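You operate a simulated robot arm through the tools that you are given. There is no shell and no other tool. Be economical: measure what you need, move in short steps, check, and stop when the job is done.

You run a simulated robot arm. Do the job below in one go: nothing can be reset, and whatever is moved stays where it is left.

JOB
Gauge the JAMB bar and lay it on the mat for its length.
Fine: 250 mm goes on green, any other length on red; draw the gauge jaw back before the bar comes out.

The check looks at the end state, three seconds after you hand in, the way a careful person would. Anything else that was tipped, shoved, dropped, spilled or broken makes it a failure.

ROBOT AND FRAMES
A 7-joint arm with a two-finger parallel gripper, fixed in place. Base frame: the origin is at the foot of the arm, x ahead of it, y to its left, z up; the work surface is at about z = 901. Units: mm, degrees, N and s.
With the tool pointing down near the work surface it reaches from about 240 to 680 mm from the base axis. Its first joint turns from -66.0 to 66.0 degrees. Payload 2.4 kg.
Tool frame: the origin (TCP) lies between the finger pads and is the grasp point; the fingertips stand 30 mm ahead of it; z points along the fingers, y is the line along which they close. The gripper opens to 94 mm. The fingers are 28 mm wide and 10 mm thick; the gripper's body (50 by 96 mm) begins 55 mm behind the TCP.
Orientation is that of the tool frame in the base frame, as [roll, pitch, yaw] about the fixed x, y, z axes, in that order (R = Rz(yaw) Ry(pitch) Rx(roll)). With the fingers straight down and closing along the base's y, the tool's x points along the base's -x, its y along +y and its z along -z.

CONTROLS
- The arm moves only by the tool move_arm. Its argument "targets" is a list of rows, each an object of numbers (a shift or turn left out is 0, a gripper value left out holds the last): "tx", "ty", "tz": the shift along the tool's x, y, z in mm; "ax", "ay", "az": the turn, a rotation vector about the tool's x, y, z in rad; "grip": the closure, from 0 (fully open) to 1 (shut). In form: [{"tx": .., "ty": .., "tz": .., "ax": .., "ay": .., "az": .., "grip": ..}, ...]. A call has 1 to 20 rows; each row is the pose to reach, as a shift and turn from the pose commanded when the call began, along the tool's axes at that moment. Rows are played at 5 a second. More than 50 mm and 8.6 degrees between two rows, or a gripper value outside its range, and nothing of the call is played. Where a pose cannot be reached the arm comes as near as it can. A force on the tool above 70 N (or 10 N above the force at the start of the call, whichever is more), or a blocked arm, ends the call early, and 0.2 s more pass. The fingers move at their own pace (about 153 mm/s each) and stop on an object; they squeeze with about 43 N. The grip force told is the motor's: it shows also when the fingers shut on nothing. Time passes only in rows, and 0.2 s behind the last, so rows that repeat a pose let the fingers close. It gives the time, the measured TCP pose, the force on the tool (base axes), the opening and the grip force at its end, in the units of the frame above (readings bear some noise), with the torque about the TCP (base axes, N m) and any sound that the robot's microphone picked up.
- Cameras (640 x 400 px; columns grow to the right, rows downward): "scene" is fixed at [52.6, 493.3, 1436]; the picture's right is [-0.55, -0.83, 0.00], its down [-0.54, 0.36, -0.77] and it looks along [0.64, -0.42, -0.64] (base axes); focal length 316 px, centre (320, 200). "wrist" rides on the gripper at [76, 14, -103] in the tool frame; the picture's right is [-0.18, 0.98, 0.00], its down [-0.75, -0.14, -0.64] and it looks along [-0.63, -0.12, 0.77] (tool axes); focal length 243 px, centre (320, 200). There is no depth. A picture from a camera that has moved, and an enlarged one, comes with that camera's place and axes in the base frame and with its lens.
- snapshot(camera): a new picture of that camera. No time passes.
- zoom(camera, box): a new picture of the part [left, top, right, bottom] of that camera's present view, enlarged. No time passes.
- finish_job(): hands the job in; it is judged then, once.

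Work in short steps. Places have to be worked out from the pictures, the camera data and where the tool is seen: move nearer, look again, correct. Check each grasp and each placing, and mend what went wrong. You have 120 turns and 84 pictures in all, those below and enlarged ones among them. Open the gripper and draw the arm clear of the work before you hand the job in, unless the task says otherwise; then end with one line.

The tools are called after "Request:" as a command line: name --argument value ..., lists and objects as JSON in quotes. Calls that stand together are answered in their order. move_arm: Moves the arm, as the interface text tells. Its arguments: {"type":"object","properties":{"targets":{"type":"array"}},"required":["targets"]} The other tools are called the same way: snapshot (camera) takes a picture; zoom (camera, box) takes an enlarged picture of a part of a camera's view; finish_job () hands the job in.

At the start:

```text
clock: 0.0
ee_pos: [401.8, 192.7, 1161.7]
orientation: [-180.0, 0.0, 180.0]
ft_force: [0.7, -0.2, 0.0]
moment: [0.01, -0.01, 0.0]
gripper_width: 94.0
finger_force: 0.1
```

scene: 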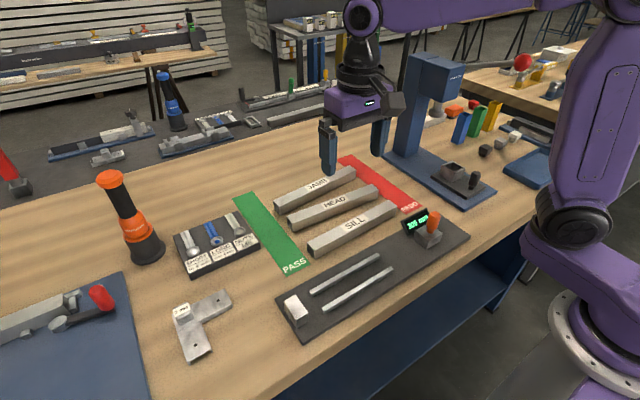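
wrist: 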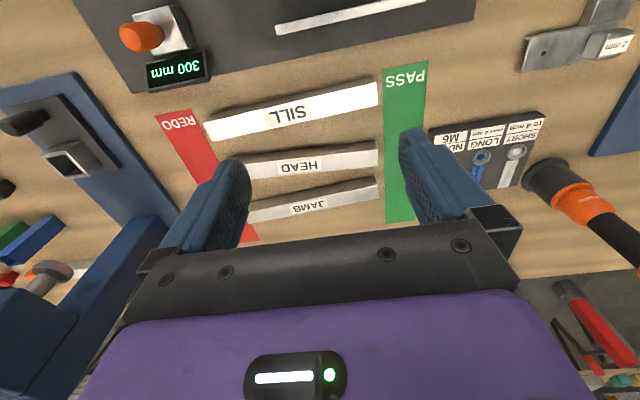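

The scene shows three bars (JAMB is the far one), a gauge with two rails, fixed stop and orange-knob jaw with display, and the green/red mats. I look closer at both areas.

Request:
zoom --camera "scene" --box '[260, 190, 480, 340]'

Request:
zoom --camera "scene" --box '[220, 130, 440, 280]'

Request:
zoom --camera "wrist" --box '[60, 0, 500, 250]'

```text
2.67 times, centred on (370, 265) of scene
camera zoom: at [52.6, 493.3, 1436.0], right [-0.55, -0.83, 0.0], down [-0.54, 0.36, -0.77], along [0.64, -0.42, -0.64], focal length 842 px, centre (187, 27)
```

zoom: 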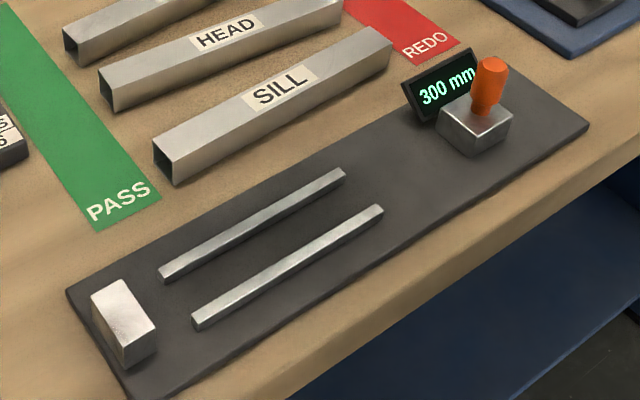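

```text
2.67 times, centred on (330, 205) of scene
camera zoom: at [52.6, 493.3, 1436.0], right [-0.55, -0.83, 0.0], down [-0.54, 0.36, -0.77], along [0.64, -0.42, -0.64], focal length 842 px, centre (293, 187)
```

zoom: 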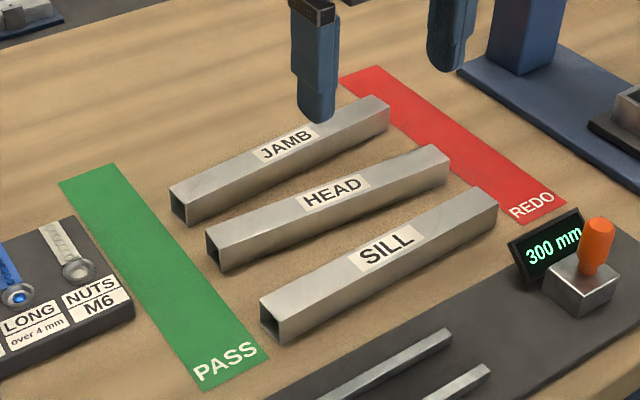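

```text
1.45 times, centred on (280, 125) of wrist
camera zoom: at [325.9, 206.7, 1262.9], right [0.18, 0.98, 0.0], down [0.75, -0.14, 0.64], along [0.63, -0.12, -0.77], focal length 353 px, centre (378, 309)
```

zoom: 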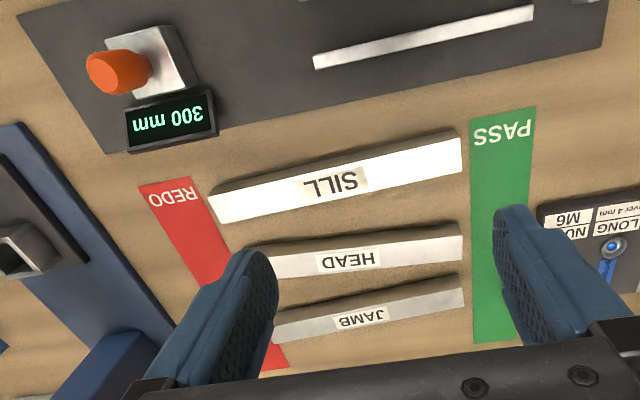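

JAMB bar seems to lie near (612,130), along y with ~5° skew, and the gauge near x≈325, y 50–360. I back the arm off in -x to look at the gauge with the wrist camera.

Request:
move_arm --targets '[{"tx": 40}, {"tx": 80}, {"tx": 120}, {"tx": 140}, {"tx": 140}]'

Request:
snapshot --camera "wrist"

```text
clock: 1.2
ee_pos: [263.1, 191.8, 1157.7]
orientation: [180.0, 0.0, -180.0]
ft_force: [0.5, -0.3, 0.3]
moment: [0.0, 0.02, -0.02]
gripper_width: 94.1
finger_force: 0.0
```

```text
78 pictures are left
camera wrist: at [186.2, 206.6, 1260.1], right [0.18, 0.98, 0.0], down [0.75, -0.14, 0.64], along [0.63, -0.12, -0.77], focal length 243 px, centre (320, 200)
```

wrist: 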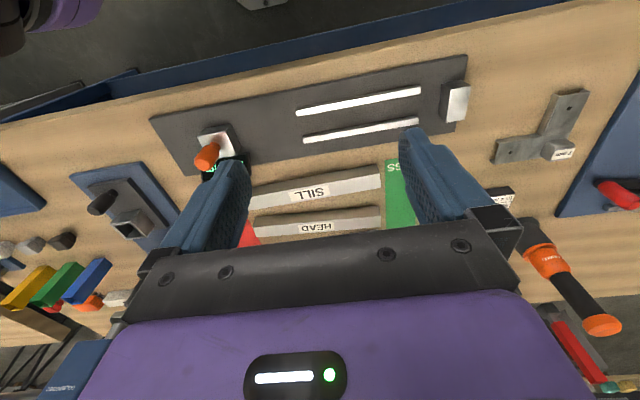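

Request:
zoom --camera "wrist" --box '[140, 40, 500, 200]'

```text
1.78 times, centred on (320, 120) of wrist
camera zoom: at [186.2, 206.6, 1260.1], right [0.18, 0.98, 0.0], down [0.75, -0.14, 0.64], along [0.63, -0.12, -0.77], focal length 431 px, centre (320, 342)
```

zoom: 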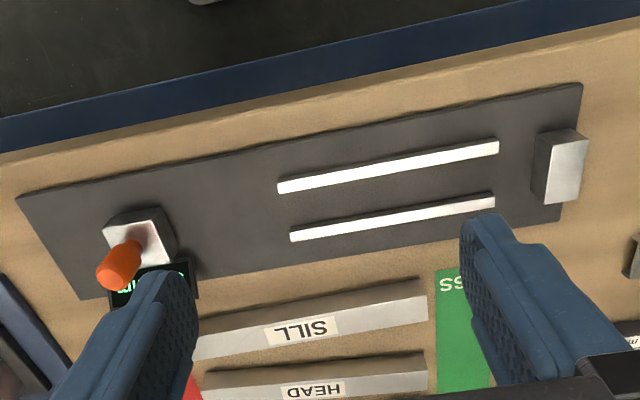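

Rails lie around x≈303 and 345, y≈150–318, the stop at y≈345+, and the jaw near y≈50. Now I turn the tool a quarter and go above the JAMB bar for a closer look.

Request:
move_arm --targets '[{"tx": -31, "ty": -5, "tz": 4, "az": -0.143}, {"tx": -62, "ty": -10, "tz": 8, "az": -0.286}, {"tx": -93, "ty": -15, "tz": 12, "az": -0.428}, {"tx": -124, "ty": -20, "tz": 16, "az": -0.571}, {"tx": -155, "ty": -25, "tz": 20, "az": -0.714}, {"tx": -186, "ty": -30, "tz": 24, "az": -0.857}, {"tx": -217, "ty": -40, "tz": 28, "az": -1.0}, {"tx": -248, "ty": -50, "tz": 32, "az": -1.142}, {"tx": -285, "ty": -55, "tz": 36, "az": -1.285}, {"tx": -320, "ty": -60, "tz": 40, "az": -1.428}, {"tx": -350, "ty": -60, "tz": 44, "az": -1.571}, {"tx": -350, "ty": -60, "tz": 44, "az": -1.571}]'

Request:
snapshot --camera "wrist"

Request:
snapshot --camera "scene"

```text
clock: 3.8
ee_pos: [612.4, 130.3, 1118.2]
orientation: [180.0, 0.0, -89.9]
ft_force: [-0.4, -0.8, -0.4]
moment: [-0.01, 0.02, 0.06]
gripper_width: 93.8
finger_force: 0.0
```

```text
76 pictures are left
camera wrist: at [599.3, 55.1, 1219.8], right [-0.98, 0.18, 0.0], down [0.14, 0.75, 0.64], along [0.12, 0.63, -0.77], focal length 243 px, centre (320, 200)
```

wrist: 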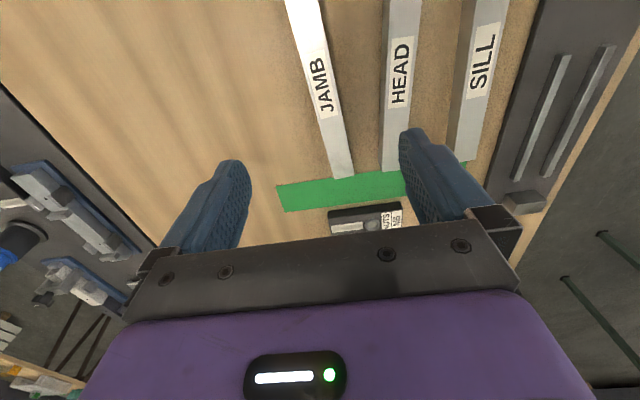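

```text
75 pictures are left
```

scene: 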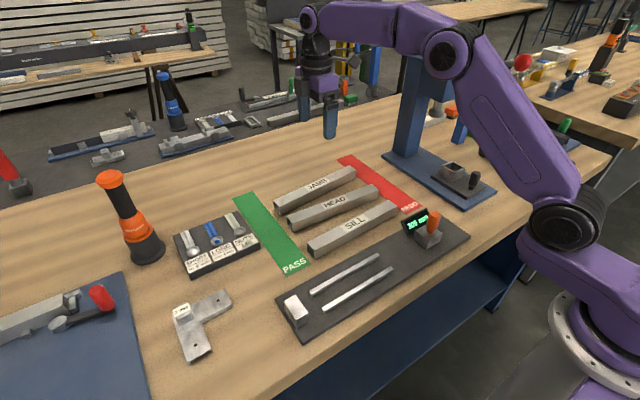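

The quarter turn works and JAMB is in view; I zoom to measure its width, skew and the mat.

Request:
zoom --camera "wrist" --box '[240, 0, 440, 220]'

Request:
zoom --camera "wrist" --box '[460, 20, 620, 220]'

```text
1.82 times, centred on (340, 110) of wrist
camera zoom: at [599.3, 55.1, 1219.8], right [-0.98, 0.18, 0.0], down [0.14, 0.75, 0.64], along [0.12, 0.63, -0.77], focal length 441 px, centre (284, 364)
```

zoom: 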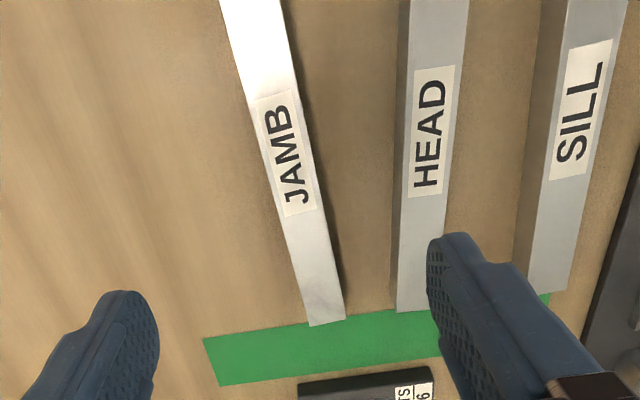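

```text
2.00 times, centred on (540, 120) of wrist
camera zoom: at [599.3, 55.1, 1219.8], right [-0.98, 0.18, 0.0], down [0.14, 0.75, 0.64], along [0.12, 0.63, -0.77], focal length 485 px, centre (-120, 360)
```

zoom: 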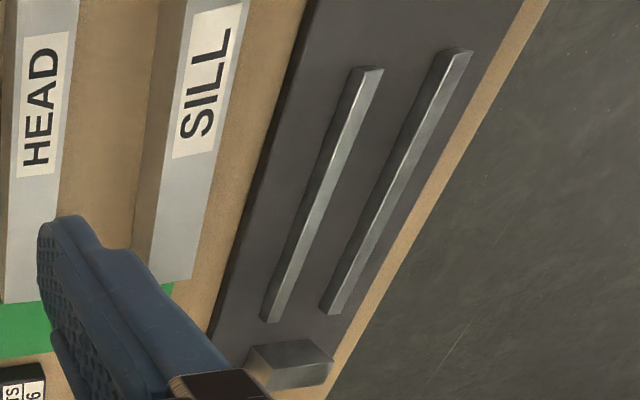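

JAMB is ~30 mm wide, axis through (603,254)→(617,54), skew ~3.9°, centre ≈(611,129). Before picking it I look closely at the gauge rails in this same tool orientation.

Request:
move_arm --targets '[{"ty": 48}, {"ty": 96}, {"ty": 144}, {"ty": 192}, {"ty": 240, "tx": -10, "tz": 30}, {"ty": 288, "tx": -20, "tz": 60}, {"ty": 288, "tx": -20, "tz": 68}, {"ty": 288, "tx": -20, "tz": 68}]'

Request:
snapshot --camera "wrist"

Request:
zoom --camera "wrist" --box '[240, 0, 440, 200]'

```text
refused: row 5 steps farther than a row can; nothing moved
```

```text
72 pictures are left
camera wrist: at [599.3, 55.1, 1219.8], right [-0.98, 0.18, 0.0], down [0.14, 0.75, 0.64], along [0.12, 0.63, -0.77], focal length 243 px, centre (320, 200)
```

wrist: 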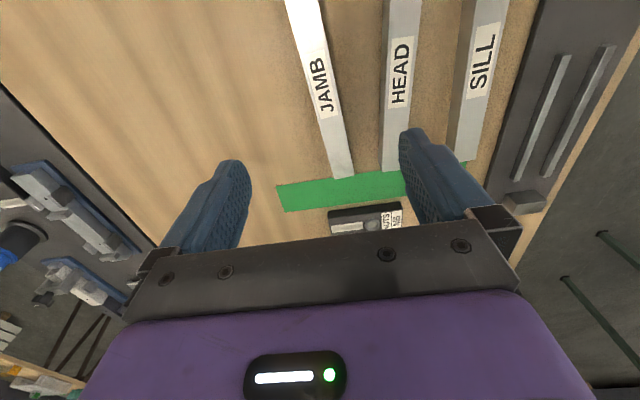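

```text
2.00 times, centred on (340, 100) of wrist
camera zoom: at [599.3, 55.1, 1219.8], right [-0.98, 0.18, 0.0], down [0.14, 0.75, 0.64], along [0.12, 0.63, -0.77], focal length 485 px, centre (280, 400)
```

zoom: 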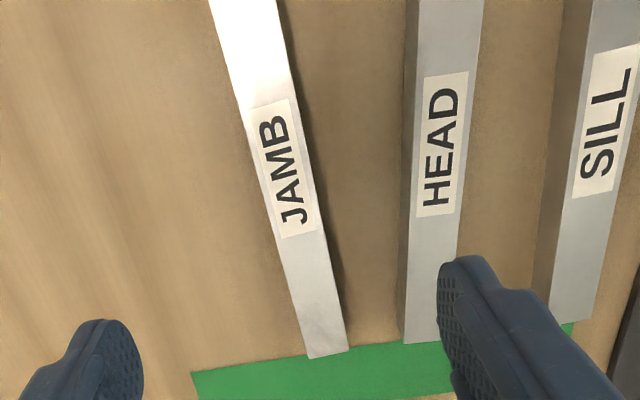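

The move was refused because one row stepped more than 50 mm; I repeat it with smaller steps.

Request:
move_arm --targets '[{"ty": 40}, {"ty": 80}, {"ty": 120}, {"ty": 160, "tx": -5, "tz": 10}, {"ty": 200, "tx": -10, "tz": 25}, {"ty": 240, "tx": -15, "tz": 40}, {"ty": 270, "tx": -20, "tz": 55}, {"ty": 288, "tx": -20, "tz": 68}, {"ty": 288, "tx": -20, "tz": 68}]'

Request:
snapshot --camera "wrist"

Request:
zoom --camera "wrist" --box '[240, 0, 440, 200]'

```text
clock: 5.8
ee_pos: [324.1, 151.3, 1047.8]
orientation: [180.0, -0.1, -90.1]
ft_force: [0.4, 0.1, 0.4]
moment: [-0.01, -0.04, -0.02]
gripper_width: 94.0
finger_force: 0.0
```

```text
70 pictures are left
camera wrist: at [310.5, 75.1, 1150.7], right [-0.98, 0.18, 0.0], down [0.14, 0.75, 0.64], along [0.12, 0.63, -0.77], focal length 243 px, centre (320, 200)
```

wrist: 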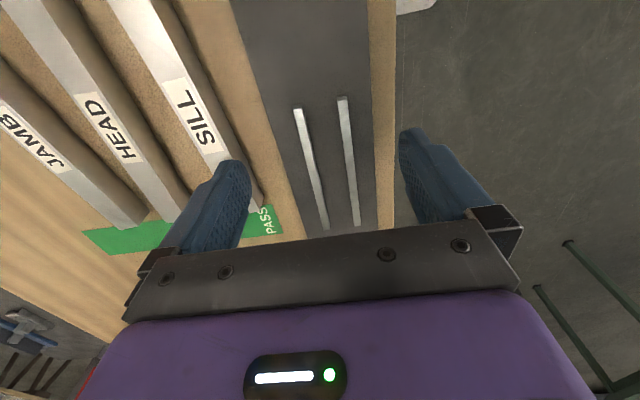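

```text
2.00 times, centred on (340, 100) of wrist
camera zoom: at [310.5, 75.1, 1150.7], right [-0.98, 0.18, 0.0], down [0.14, 0.75, 0.64], along [0.12, 0.63, -0.77], focal length 485 px, centre (280, 400)
```

zoom: 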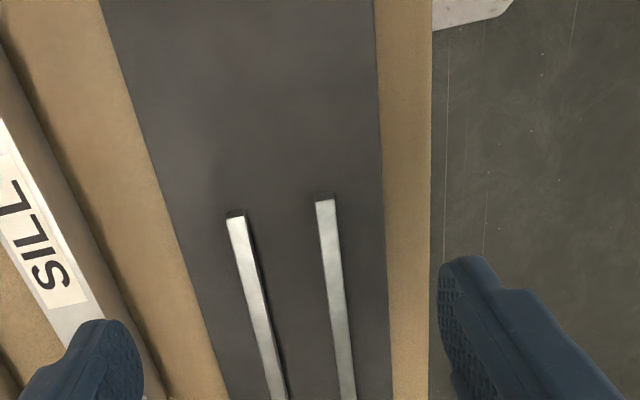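

Rails: far 342–350, near 299–309 in x, low (≈5 mm), gap ≈33 mm centred at x≈325; the bar should sit between them. I shift along +y to see the stop.

Request:
move_arm --targets '[{"tx": -45}, {"tx": -90}, {"tx": -90}]'

Request:
zoom --camera "wrist" --box '[240, 40, 440, 240]'

```text
clock: 6.6
ee_pos: [325.5, 241.9, 1046.4]
orientation: [180.0, 0.1, -90.0]
ft_force: [-0.1, 0.9, 0.4]
moment: [-0.01, 0.0, -0.03]
gripper_width: 94.2
finger_force: 0.0
```

```text
2.00 times, centred on (340, 140) of wrist
camera zoom: at [311.3, 166.5, 1150.1], right [-0.98, 0.18, 0.0], down [0.14, 0.75, 0.64], along [0.12, 0.63, -0.77], focal length 485 px, centre (280, 320)
```

zoom: 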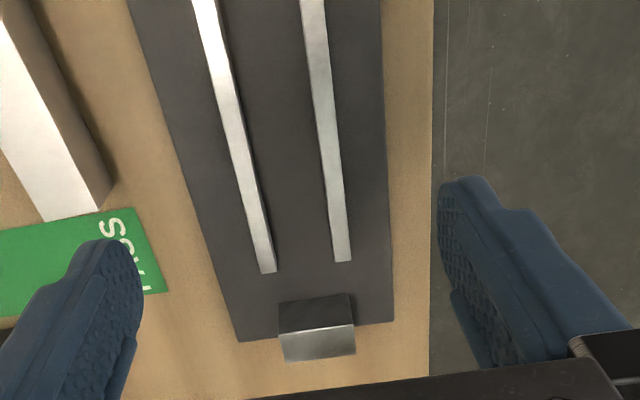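

Stop face ≈ y 348, guide centre x≈325.5. Now I return above JAMB, aligned to its skew, partly closing the fingers.

Request:
move_arm --targets '[{"ty": -40, "tx": 12, "grip": 0.36}, {"ty": -80, "tx": 26}, {"ty": -120, "tx": 42}, {"ty": -160, "tx": 60}, {"ty": -200, "tx": 80, "az": -0.03}, {"ty": -240, "tx": 98, "az": -0.05}, {"ty": -275, "tx": 112, "az": -0.068}, {"ty": -286, "tx": 113, "az": -0.068}, {"ty": -286, "tx": 113, "az": -0.068}]'

Request:
snapshot --camera "wrist"

Request:
snapshot --camera "scene"

```text
clock: 8.6
ee_pos: [611.2, 128.6, 1048.8]
orientation: [-180.0, 0.0, -86.1]
ft_force: [-1.0, -0.2, -0.3]
moment: [0.03, 0.02, -0.01]
gripper_width: 60.2
finger_force: 0.1
```

```text
67 pictures are left
camera wrist: at [602.9, 51.9, 1150.5], right [-0.99, 0.12, 0.0], down [0.09, 0.76, 0.64], along [0.07, 0.64, -0.77], focal length 243 px, centre (320, 200)
```

wrist: 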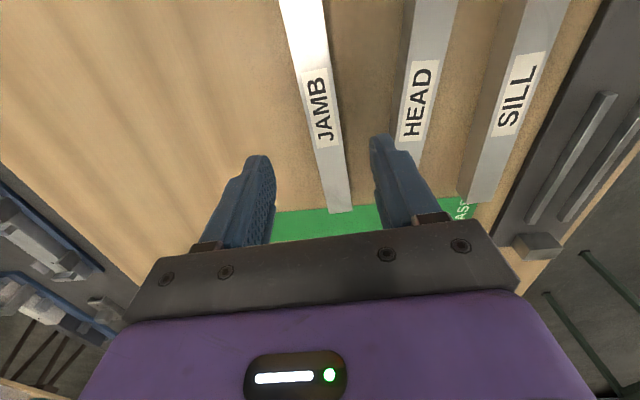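

```text
66 pictures are left
```

scene: 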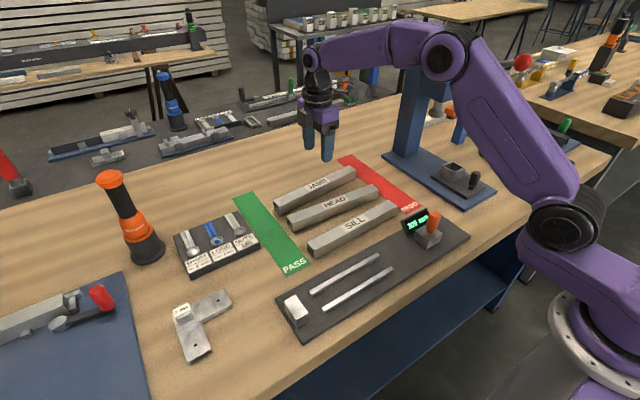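

The fingers straddle JAMB (axis x≈610 at y=129, skew ~4.3°). I descend to grip height, fingertips ~12 mm above the table.

Request:
move_arm --targets '[{"ty": 1, "tz": 30, "az": -0.007}, {"ty": 1, "tz": 60, "az": -0.007}, {"ty": 1, "tz": 85, "az": -0.007}, {"ty": 1, "tz": 105, "az": -0.007}, {"ty": 1, "tz": 105, "az": -0.007}]'

Request:
snapshot --camera "wrist"

Request:
zoom --camera "scene" --box '[250, 120, 410, 240]'

```text
clock: 9.8
ee_pos: [607.9, 128.5, 944.3]
orientation: [180.0, 0.0, -85.7]
ft_force: [0.2, -0.3, 0.6]
moment: [-0.01, -0.02, -0.02]
gripper_width: 60.3
finger_force: 0.0
```

```text
65 pictures are left
camera wrist: at [600.3, 51.3, 1045.8], right [-0.99, 0.11, 0.0], down [0.08, 0.76, 0.64], along [0.07, 0.64, -0.77], focal length 243 px, centre (320, 200)
```

wrist: 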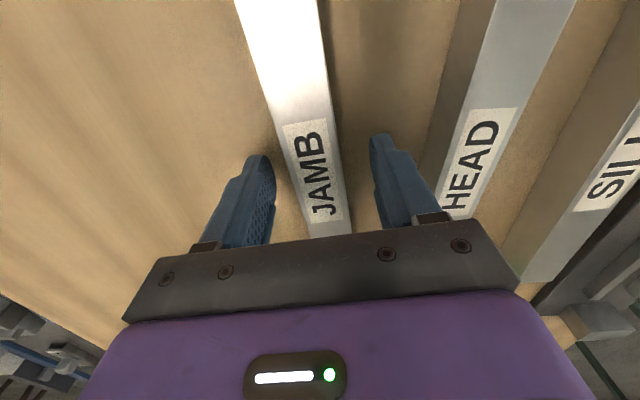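

```text
3.33 times, centred on (330, 180) of scene
camera zoom: at [52.6, 493.3, 1436.0], right [-0.55, -0.83, 0.0], down [-0.54, 0.36, -0.77], along [0.64, -0.42, -0.64], focal length 1052 px, centre (287, 267)
```

zoom: 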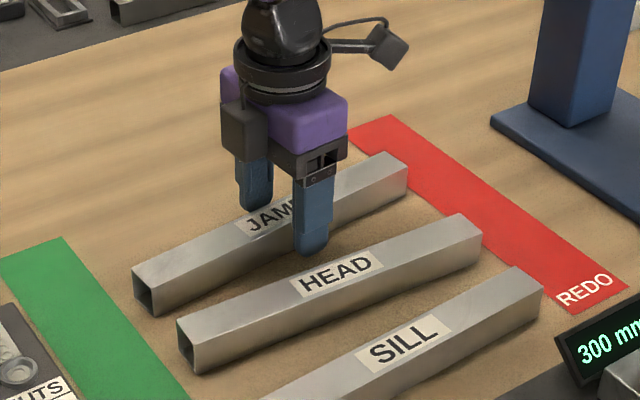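

Fingers are either side of the bar at mid-height with clearance to HEAD. I close the grip.

Request:
move_arm --targets '[{"grip": 0.7}, {"grip": 0.9}, {"grip": 0.9}, {"grip": 0.9}]'

```text
clock: 10.8
ee_pos: [608.2, 128.5, 943.7]
orientation: [-179.9, 0.1, -85.7]
ft_force: [0.1, -0.1, 0.4]
moment: [0.05, 0.01, 0.0]
gripper_width: 29.2
finger_force: 42.9
```

Bar held at 29–30 mm width. I lift it straight up and check.

Request:
move_arm --targets '[{"tz": -20}, {"tz": -50}, {"tz": -90}, {"tz": -120}, {"tz": -120}]'

Request:
snapshot --camera "scene"

Request:
snapshot --camera "wrist"

```text
clock: 12.0
ee_pos: [610.4, 129.2, 1063.5]
orientation: [179.9, 0.0, -85.7]
ft_force: [1.0, -0.3, -2.5]
moment: [-0.03, -0.02, -0.02]
gripper_width: 29.1
finger_force: 42.7
```

```text
63 pictures are left
```

scene: 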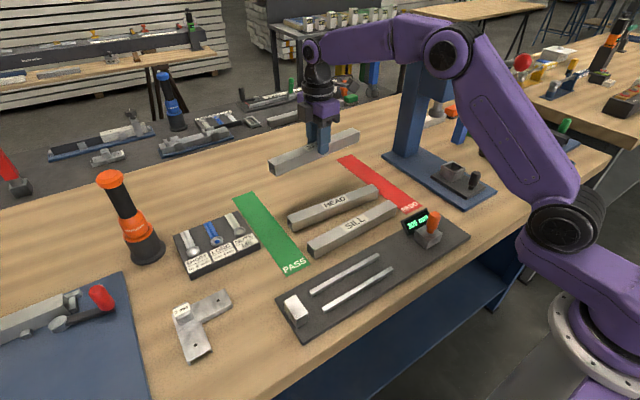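

```text
62 pictures are left
camera wrist: at [601.3, 52.4, 1165.9], right [-0.99, 0.11, 0.0], down [0.08, 0.76, 0.64], along [0.07, 0.64, -0.77], focal length 243 px, centre (320, 200)
```

wrist: 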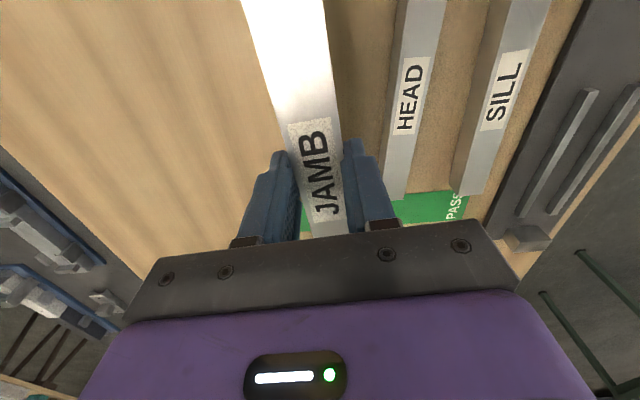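

Bar is held level. I carry it over the gauge (target x≈325.5, y≈218, yaw −90°), staying high.

Request:
move_arm --targets '[{"tx": -10, "ty": 30}, {"tx": -25, "ty": 70}, {"tx": -40, "ty": 110}, {"tx": -55, "ty": 150, "az": 0.02}, {"tx": -70, "ty": 190, "az": 0.04}, {"tx": -90, "ty": 230, "az": 0.06}, {"tx": -105, "ty": 265, "az": 0.075}, {"tx": -109.9, "ty": 277.4, "az": 0.075}, {"tx": -109.9, "ty": 277.4, "az": 0.075}, {"tx": -109.9, "ty": 277.4, "tz": 30, "az": 0.075}, {"tx": -109.9, "ty": 277.4, "tz": 50, "az": 0.075}, {"tx": -109.9, "ty": 277.4, "tz": 50, "az": 0.075}]'

Request:
zoom --camera "scene" --box '[260, 160, 480, 340]'

Request:
snapshot --camera "wrist"

```text
clock: 14.6
ee_pos: [323.8, 216.9, 1013.7]
orientation: [179.9, -0.1, -90.0]
ft_force: [-0.1, -0.1, -1.4]
moment: [0.0, -0.03, 0.02]
gripper_width: 29.0
finger_force: 42.8
```

```text
2.22 times, centred on (370, 250) of scene
camera zoom: at [52.6, 493.3, 1436.0], right [-0.55, -0.83, 0.0], down [-0.54, 0.36, -0.77], along [0.64, -0.42, -0.64], focal length 702 px, centre (209, 89)
```

zoom: 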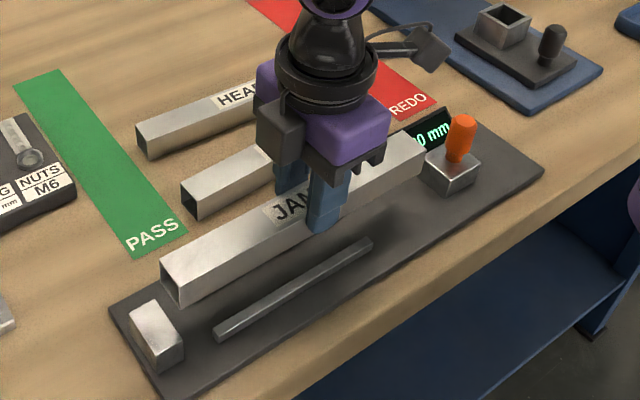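

```text
60 pictures are left
camera wrist: at [309.6, 141.2, 1116.4], right [-0.98, 0.18, 0.0], down [0.14, 0.75, 0.64], along [0.12, 0.63, -0.77], focal length 243 px, centre (320, 200)
```

wrist: 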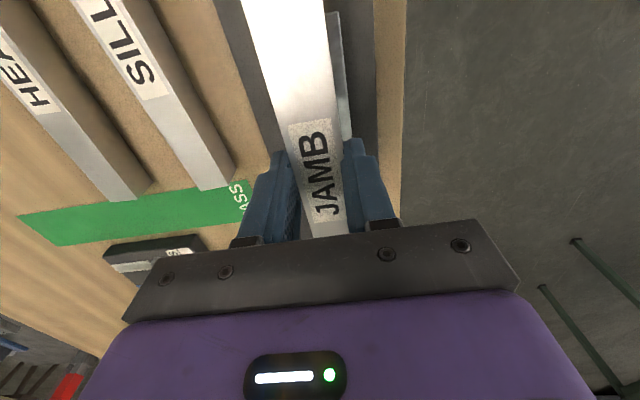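

Alignment looks right. I descend to just above the rails (bar bottom ≈ 926) and inspect.

Request:
move_arm --targets '[{"tz": 20, "ty": -1}, {"tz": 35, "ty": -1}, {"tz": 45, "ty": -1}, {"tz": 45, "ty": -1}, {"tz": 45, "ty": -1}]'

Request:
zoom --camera "scene" --box '[270, 200, 470, 340]'

Request:
zoom --camera "wrist" --box '[200, 0, 420, 240]'

```text
clock: 15.8
ee_pos: [324.6, 217.7, 968.5]
orientation: [179.9, 0.0, -90.1]
ft_force: [-0.1, 0.3, -1.5]
moment: [-0.03, 0.01, -0.01]
gripper_width: 29.2
finger_force: 43.5
```

```text
2.86 times, centred on (370, 270) of scene
camera zoom: at [52.6, 493.3, 1436.0], right [-0.55, -0.83, 0.0], down [-0.54, 0.36, -0.77], along [0.64, -0.42, -0.64], focal length 902 px, centre (177, 0)
```

zoom: 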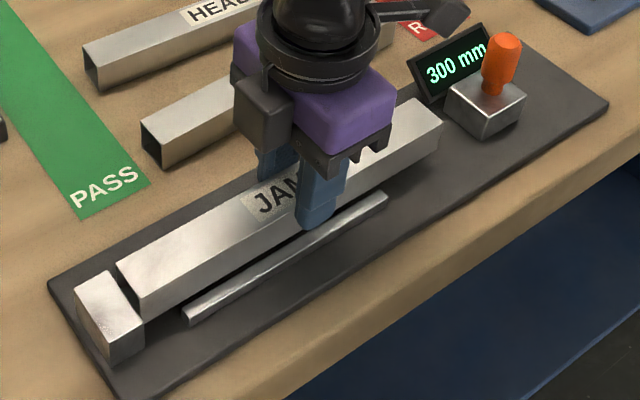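

```text
1.67 times, centred on (310, 120) of wrist
camera zoom: at [310.5, 141.3, 1070.8], right [-0.98, 0.18, 0.0], down [0.14, 0.75, 0.64], along [0.12, 0.63, -0.77], focal length 404 px, centre (337, 333)
```

zoom: 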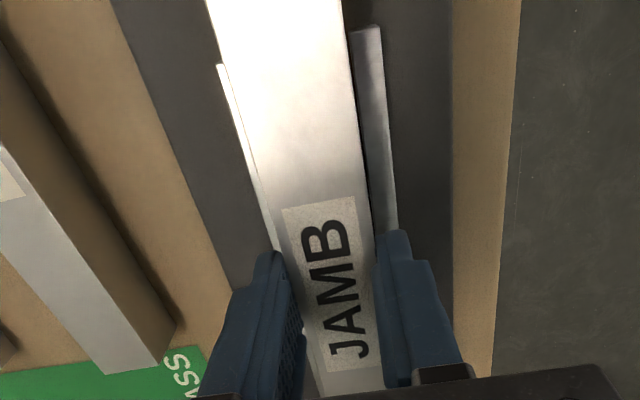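

The bar looks centred between the rails. I zoom at the stop end to judge the gap before lowering further.

Request:
zoom --camera "scene" --box '[275, 275, 345, 330]'

```text
7.27 times, centred on (310, 302) of scene
camera zoom: at [52.6, 493.3, 1436.0], right [-0.55, -0.83, 0.0], down [-0.54, 0.36, -0.77], along [0.64, -0.42, -0.64], focal length 2296 px, centre (393, -546)
```

zoom: 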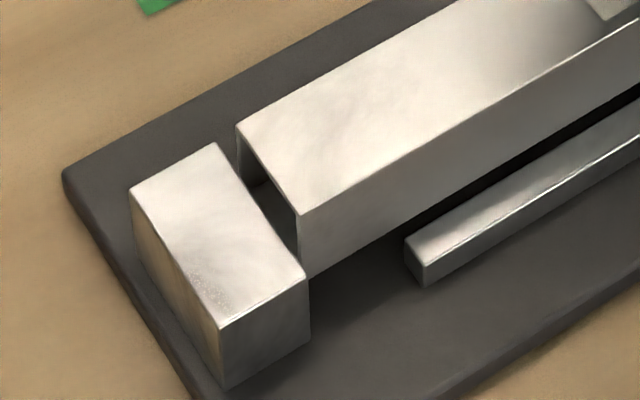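

Gap to the stop is ~2 mm and both views suggest the bar should go ~2 mm toward +x. I correct that and lower 13 mm, watching the force.

Request:
move_arm --targets '[{"ty": -2}, {"ty": -2, "tz": 5}, {"ty": -2, "tz": 9}, {"ty": -2, "tz": 13}, {"ty": -2, "tz": 13}]'

Request:
zoom --camera "scene" --box '[275, 265, 355, 330]'

Request:
zoom --camera "wrist" --box '[220, 0, 420, 180]'

```text
clock: 17.0
ee_pos: [328.2, 217.8, 955.8]
orientation: [-179.8, 0.1, -89.9]
ft_force: [-4.9, 3.3, 32.1]
moment: [0.18, -0.26, -0.02]
gripper_width: 29.3
finger_force: 43.2
```

```text
6.15 times, centred on (315, 298) of scene
camera zoom: at [52.1, 493.1, 1436.0], right [-0.55, -0.83, 0.0], down [-0.54, 0.36, -0.77], along [0.64, -0.42, -0.64], focal length 1943 px, centre (351, -400)
```

zoom: 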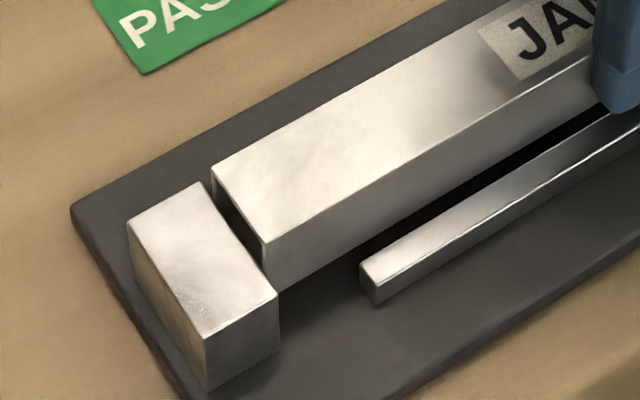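

```text
2.22 times, centred on (320, 90) of wrist
camera zoom: at [313.5, 141.8, 1058.3], right [-0.98, 0.18, 0.0], down [0.14, 0.75, 0.64], along [0.12, 0.63, -0.76], focal length 539 px, centre (320, 444)
```

zoom: 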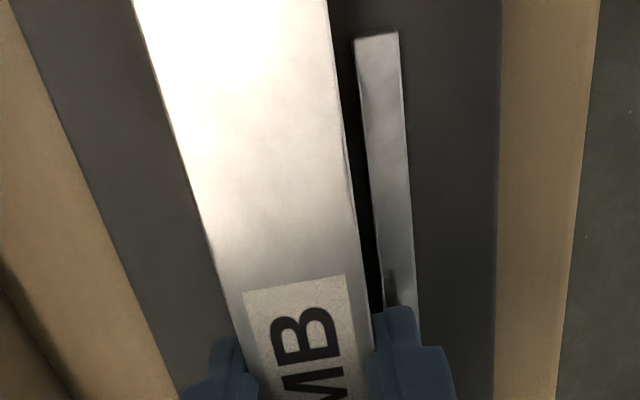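

32 N contact at 956: the wrist view puts the bar ~3 mm too far +x, on the far rail. I raise 6 mm, shift back and re-measure.

Request:
move_arm --targets '[{"tz": -3}, {"tz": -6}, {"tz": -6, "ty": 1.5}, {"tz": -6, "ty": 1.5}, {"tz": -6, "ty": 1.5}]'

Request:
zoom --camera "wrist" --box '[220, 0, 420, 180]'

```text
clock: 18.2
ee_pos: [324.2, 217.5, 962.3]
orientation: [-179.9, -0.2, -90.0]
ft_force: [-0.2, -0.7, -2.4]
moment: [-0.01, 0.01, -0.02]
gripper_width: 29.1
finger_force: 43.2
```

```text
2.22 times, centred on (320, 90) of wrist
camera zoom: at [311.3, 141.8, 1064.7], right [-0.98, 0.18, 0.0], down [0.14, 0.75, 0.64], along [0.12, 0.63, -0.77], focal length 539 px, centre (320, 444)
```

zoom: 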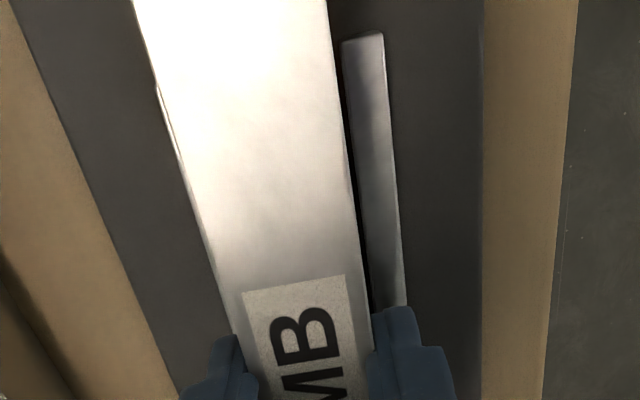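

Relative to the channel (≈308.4–343) the bar sits ~1 mm too far +x; I shift 1 mm and lower in small steps.

Request:
move_arm --targets '[{"ty": 1.0}, {"ty": 1.0, "tz": 3}, {"ty": 1.0, "tz": 6}, {"ty": 1.0, "tz": 8}, {"ty": 1.0, "tz": 9}, {"ty": 1.0, "tz": 9}]'

Request:
zoom --camera "wrist" --box '[220, 0, 420, 180]'

```text
clock: 19.6
ee_pos: [324.8, 218.1, 953.4]
orientation: [180.0, 0.0, -90.0]
ft_force: [0.6, -0.4, -1.6]
moment: [0.02, -0.01, 0.01]
gripper_width: 29.1
finger_force: 42.8
```

```text
2.22 times, centred on (320, 90) of wrist
camera zoom: at [310.6, 142.2, 1055.4], right [-0.98, 0.18, 0.0], down [0.14, 0.75, 0.64], along [0.12, 0.63, -0.77], focal length 539 px, centre (320, 444)
```

zoom: 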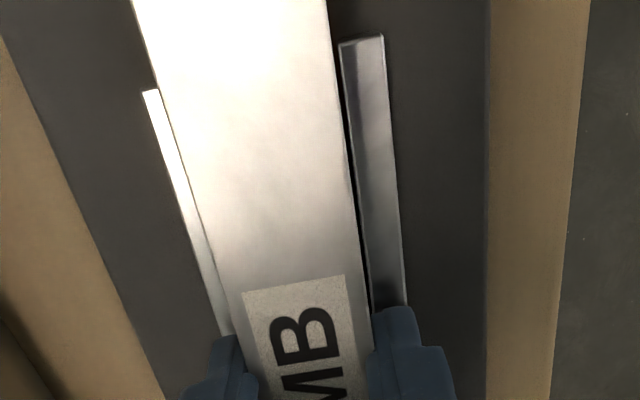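

At 953.4 no contact: the bar is in the channel. I lower the last millimetres to the plate.

Request:
move_arm --targets '[{"tz": 1}, {"tz": 2}, {"tz": 2.5}, {"tz": 2.5}]'

```text
clock: 20.6
ee_pos: [324.3, 217.7, 950.4]
orientation: [-179.9, 0.2, -90.1]
ft_force: [-8.0, -4.6, 54.8]
moment: [-0.45, 1.13, 0.02]
gripper_width: 29.2
finger_force: 43.1
```

Contact with the plate (55 N), so it's seated. I ease off about 1.5 mm and open the fingers, then retreat upward.

Request:
move_arm --targets '[{"tz": -1.5}, {"tz": -1.5}, {"tz": -1.5, "grip": 0.5}, {"tz": -1.5, "grip": 0.36}, {"tz": -1.5, "grip": 0.36}, {"tz": -30}, {"tz": -70}, {"tz": -110}, {"tz": -110}]'

Request:
zoom --camera "scene" --box '[270, 190, 470, 340]'

Request:
snapshot --camera "wrist"

```text
clock: 22.6
ee_pos: [323.4, 219.2, 1061.9]
orientation: [-180.0, 0.1, -90.0]
ft_force: [-1.0, 0.1, 0.2]
moment: [-0.01, -0.02, -0.01]
gripper_width: 60.0
finger_force: 0.0
```

```text
2.67 times, centred on (370, 265) of scene
camera zoom: at [52.6, 493.2, 1436.0], right [-0.55, -0.83, 0.0], down [-0.54, 0.36, -0.77], along [0.64, -0.42, -0.64], focal length 842 px, centre (187, 27)
```

zoom: 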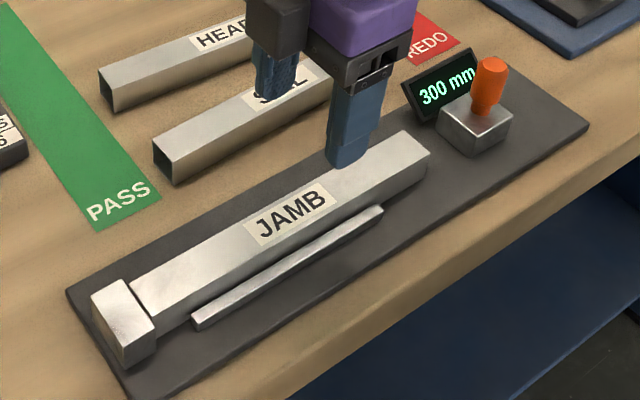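

```text
51 pictures are left
camera wrist: at [309.7, 142.1, 1164.1], right [-0.98, 0.18, 0.0], down [0.14, 0.75, 0.64], along [0.12, 0.63, -0.77], focal length 243 px, centre (320, 200)
```

wrist: 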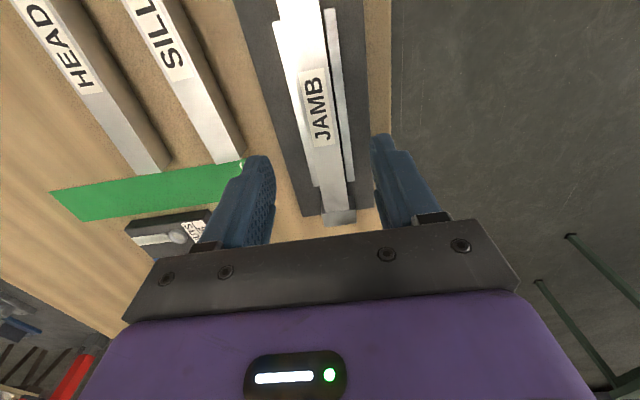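

JAMB is seated between the rails, near the stop. Next I turn the tool back to yaw 180 and go above the jaw knob, estimated at (326, 24), top z≈982.

Request:
move_arm --targets '[{"tx": 0, "az": 0.14}, {"tx": 15, "az": 0.28}, {"tx": 35, "az": 0.42}, {"tx": 55, "az": 0.56}, {"tx": 75, "az": 0.7}, {"tx": 95, "az": 0.84}, {"tx": 115, "az": 0.98}, {"tx": 135, "az": 1.12}, {"tx": 155, "az": 1.26}, {"tx": 175, "az": 1.4}, {"tx": 185, "az": 1.5}, {"tx": 190, "ty": -1.5, "az": 1.571}, {"tx": 190, "ty": -1.5, "az": 1.571}]'

Request:
snapshot --camera "wrist"

Request:
snapshot --camera "scene"

```text
clock: 25.4
ee_pos: [325.0, 28.0, 1061.0]
orientation: [-179.9, 0.0, 179.9]
ft_force: [0.0, 0.0, 0.0]
moment: [0.02, 0.0, -0.01]
gripper_width: 59.9
finger_force: 0.1
```

```text
50 pictures are left
camera wrist: at [249.4, 42.9, 1163.0], right [0.19, 0.98, 0.0], down [0.75, -0.14, 0.64], along [0.63, -0.12, -0.77], focal length 243 px, centre (320, 200)
```

wrist: 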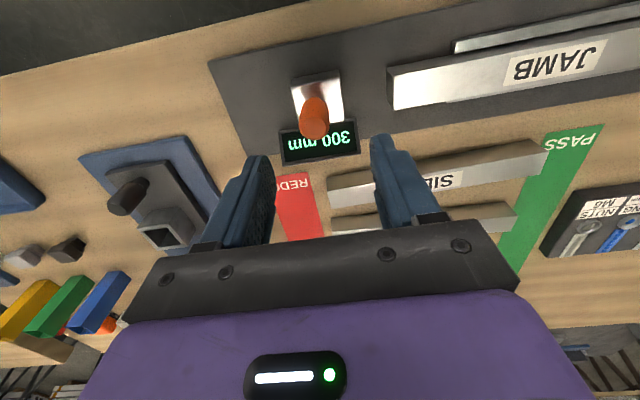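

```text
49 pictures are left
```

scene: 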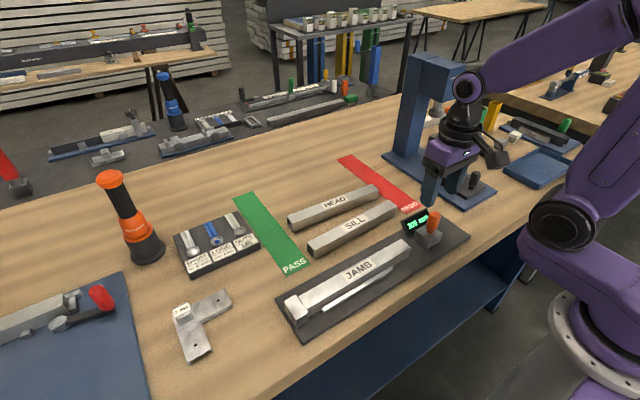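

Knob is at ≈(324, 25.5), ~21 mm across, the display behind x≥350. I descend with fingers either side of the knob, tips staying above the jaw block.

Request:
move_arm --targets '[{"tx": 1, "ty": -2.5, "tz": 30}, {"tx": 1, "ty": -2.5, "tz": 60}, {"tx": 1, "ty": -2.5, "tz": 80}, {"tx": 1, "ty": -2.5, "tz": 87}, {"tx": 1, "ty": -2.5, "tz": 87}]'

Request:
zoom --camera "scene" --box '[370, 170, 490, 270]'

Request:
snapshot --camera "wrist"

```text
clock: 26.6
ee_pos: [325.3, 26.7, 973.6]
orientation: [180.0, -0.1, 179.9]
ft_force: [-0.3, -0.4, 0.3]
moment: [0.01, 0.0, -0.01]
gripper_width: 60.3
finger_force: 0.1
```

```text
4.00 times, centred on (430, 220) of scene
camera zoom: at [52.6, 493.2, 1436.0], right [-0.55, -0.83, 0.0], down [-0.54, 0.36, -0.77], along [0.64, -0.42, -0.64], focal length 1263 px, centre (-120, 120)
```

zoom: 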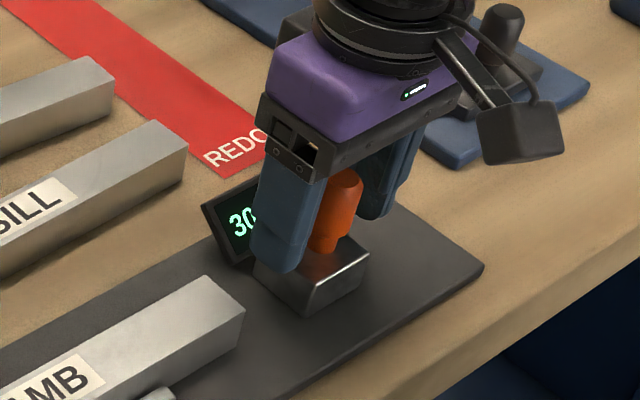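

```text
47 pictures are left
camera wrist: at [249.2, 40.2, 1075.5], right [0.18, 0.98, 0.0], down [0.75, -0.14, 0.64], along [0.63, -0.12, -0.77], focal length 243 px, centre (320, 200)
```

wrist: 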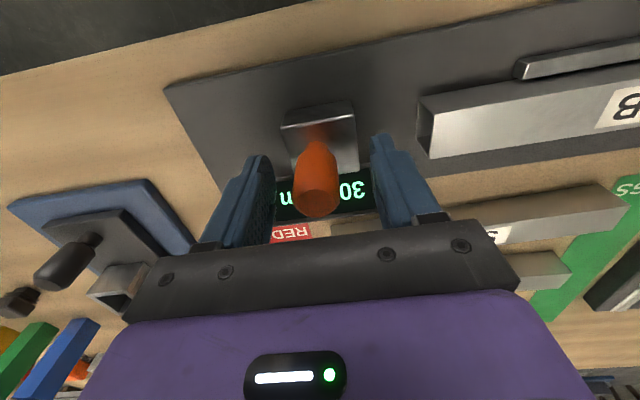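

Fingers straddle the knob, clear of block and display. I close on the knob.

Request:
move_arm --targets '[{"grip": 0.6}, {"grip": 0.8}, {"grip": 0.9}, {"grip": 0.9}]'

Request:
zoom --camera "scene" --box '[370, 170, 490, 270]'

```text
clock: 27.6
ee_pos: [325.4, 25.5, 973.1]
orientation: [-180.0, 0.0, 180.0]
ft_force: [-0.1, -0.3, -5.2]
moment: [0.43, -0.21, 0.06]
gripper_width: 23.7
finger_force: 45.0
```

```text
4.00 times, centred on (430, 220) of scene
camera zoom: at [52.6, 493.2, 1436.0], right [-0.55, -0.83, 0.0], down [-0.54, 0.36, -0.77], along [0.64, -0.42, -0.64], focal length 1263 px, centre (-120, 120)
```

zoom: 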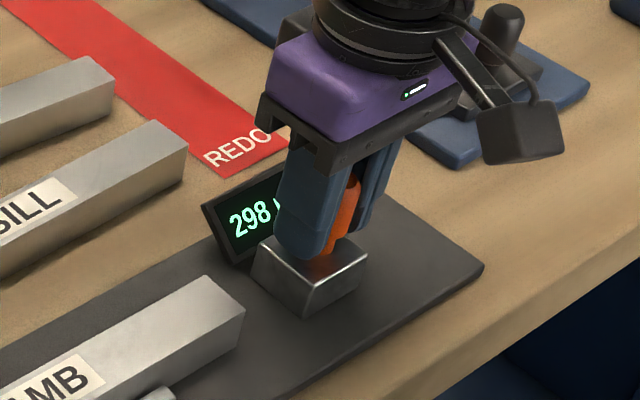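

The knob is held and the readout went to 298, so the jaw slides. I push it +y by 40 mm.

Request:
move_arm --targets '[{"ty": 8}, {"ty": 16}, {"ty": 24}, {"ty": 32}, {"ty": 40}, {"ty": 40}]'

Request:
zoom --camera "scene" --box '[350, 170, 490, 280]'

```text
clock: 29.0
ee_pos: [325.1, 67.3, 972.0]
orientation: [180.0, -0.1, -180.0]
ft_force: [-10.4, -0.1, 31.9]
moment: [-0.46, 0.16, -0.03]
gripper_width: 23.3
finger_force: 44.9
```

```text
3.64 times, centred on (420, 225) of scene
camera zoom: at [51.9, 493.2, 1436.0], right [-0.55, -0.83, 0.0], down [-0.54, 0.36, -0.77], along [0.64, -0.42, -0.64], focal length 1148 px, centre (-44, 109)
```

zoom: 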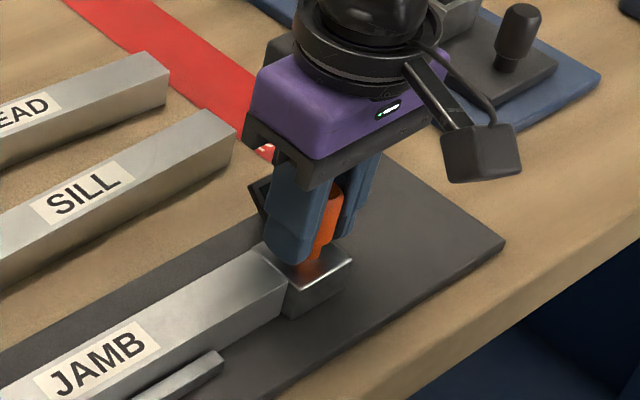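

Jaw is close to the bar. There's some vertical load (32 N), so I lift ~0.7 mm while continuing in small steps.

Request:
move_arm --targets '[{"tz": -0.7}, {"ty": 2, "tz": -0.7}, {"ty": 4, "tz": -0.7}, {"ty": 4, "tz": -0.7}]'

Request:
zoom --camera "scene" --box '[370, 190, 450, 260]'

Request:
snapshot --camera "wrist"

```text
clock: 30.0
ee_pos: [325.1, 69.1, 972.8]
orientation: [-180.0, -0.1, 179.9]
ft_force: [6.1, -0.8, -33.0]
moment: [0.47, -0.32, 0.0]
gripper_width: 23.1
finger_force: 45.2
```

```text
5.71 times, centred on (410, 225) of scene
camera zoom: at [53.1, 493.3, 1435.9], right [-0.55, -0.83, 0.0], down [-0.54, 0.36, -0.76], along [0.64, -0.42, -0.64], focal length 1804 px, centre (-194, 57)
```

zoom: 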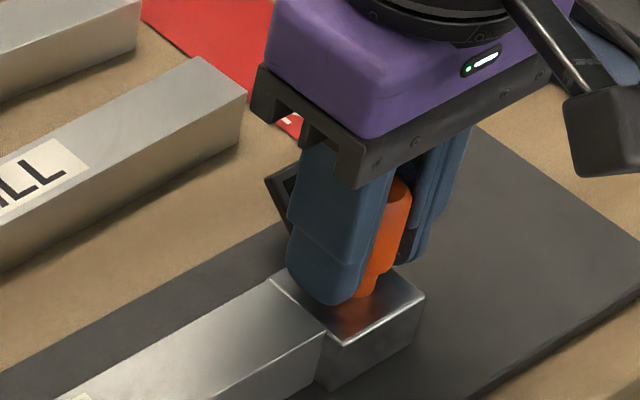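

```text
43 pictures are left
camera wrist: at [249.5, 83.6, 1075.5], right [0.18, 0.98, 0.0], down [0.75, -0.14, 0.64], along [0.63, -0.12, -0.77], focal length 243 px, centre (320, 200)
```

wrist: 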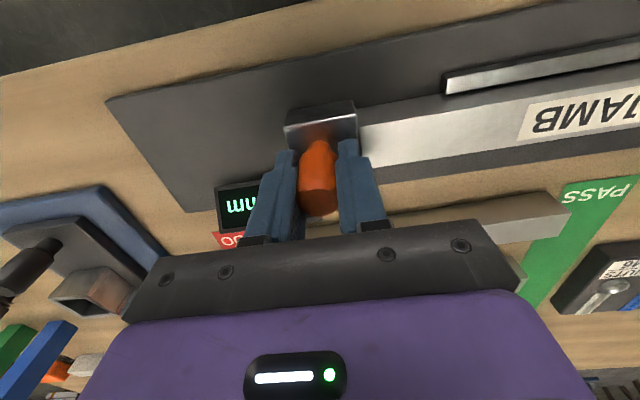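

Jaw about touches the bar (≈254 by travel). I continue +y to close the bar's gap to the stop, releasing half the lift.

Request:
move_arm --targets '[{"ty": 1, "tz": 0.35}, {"ty": 2, "tz": 0.35}, {"ty": 3, "tz": 0.35}, {"ty": 3, "tz": 0.35}]'

```text
clock: 31.0
ee_pos: [325.3, 69.4, 972.8]
orientation: [-179.9, -0.1, 179.9]
ft_force: [10.0, -38.3, -20.2]
moment: [0.37, -0.22, 0.1]
gripper_width: 23.9
finger_force: 44.7
```

Firm contact: −38 N along y, jaw stopped. I check the stop end and then read the display.

Request:
zoom --camera "scene" --box '[275, 275, 345, 330]'

Request:
zoom --camera "wrist" --box '[200, 90, 400, 250]'

```text
7.27 times, centred on (310, 302) of scene
camera zoom: at [53.1, 492.2, 1436.3], right [-0.55, -0.83, 0.0], down [-0.54, 0.36, -0.76], along [0.64, -0.42, -0.64], focal length 2296 px, centre (393, -546)
```

zoom: 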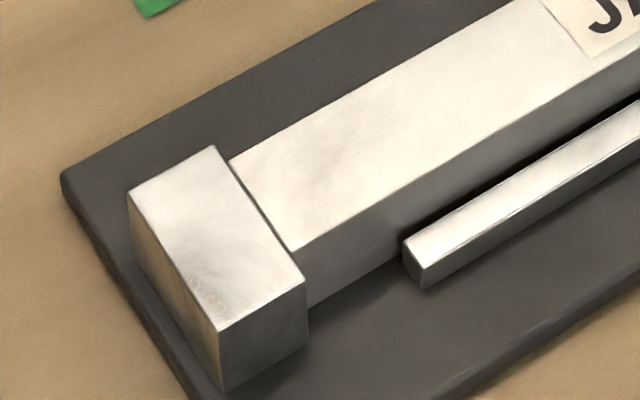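

```text
2.50 times, centred on (300, 170) of wrist
camera zoom: at [249.6, 84.2, 1076.0], right [0.19, 0.98, 0.0], down [0.75, -0.14, 0.64], along [0.63, -0.12, -0.77], focal length 606 px, centre (370, 275)
```

zoom: 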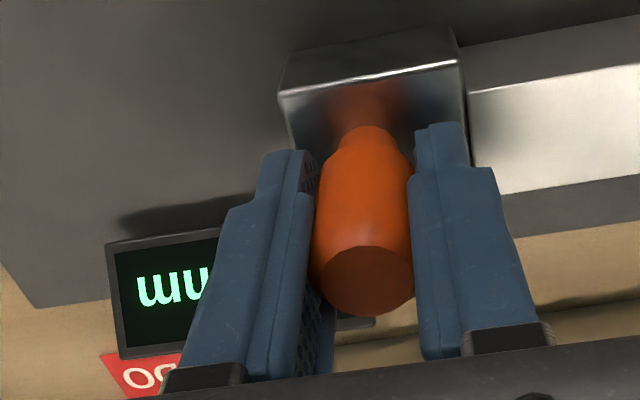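

Bar appears flush with the stop and jaw. I release the knob and rise to read the display.

Request:
move_arm --targets '[{"grip": 0.55}, {"grip": 0.4}, {"grip": 0.36}, {"tz": -30}, {"tz": -70}, {"tz": -110}, {"tz": -110}]'

Request:
zoom --camera "scene" --box '[370, 190, 470, 270]'

Request:
snapshot --camera "wrist"

```text
clock: 32.6
ee_pos: [325.7, 70.2, 1084.9]
orientation: [180.0, 0.0, 180.0]
ft_force: [0.0, 0.0, 0.2]
moment: [0.01, 0.04, -0.01]
gripper_width: 60.3
finger_force: 0.0
```

```text
5.00 times, centred on (420, 230) of scene
camera zoom: at [52.6, 493.2, 1436.0], right [-0.55, -0.83, 0.0], down [-0.54, 0.36, -0.77], along [0.64, -0.42, -0.64], focal length 1579 px, centre (-180, 50)
```

zoom: 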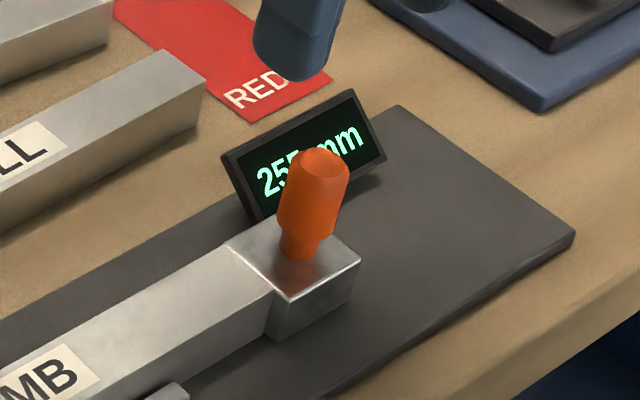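

```text
39 pictures are left
camera wrist: at [249.2, 84.9, 1186.8], right [0.18, 0.98, 0.0], down [0.75, -0.14, 0.64], along [0.63, -0.12, -0.77], focal length 243 px, centre (320, 200)
```

wrist: 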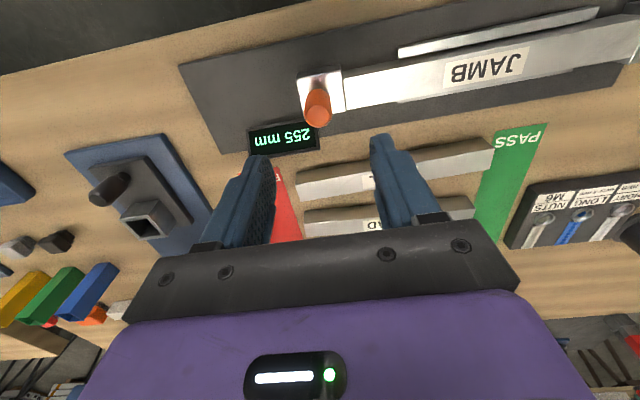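

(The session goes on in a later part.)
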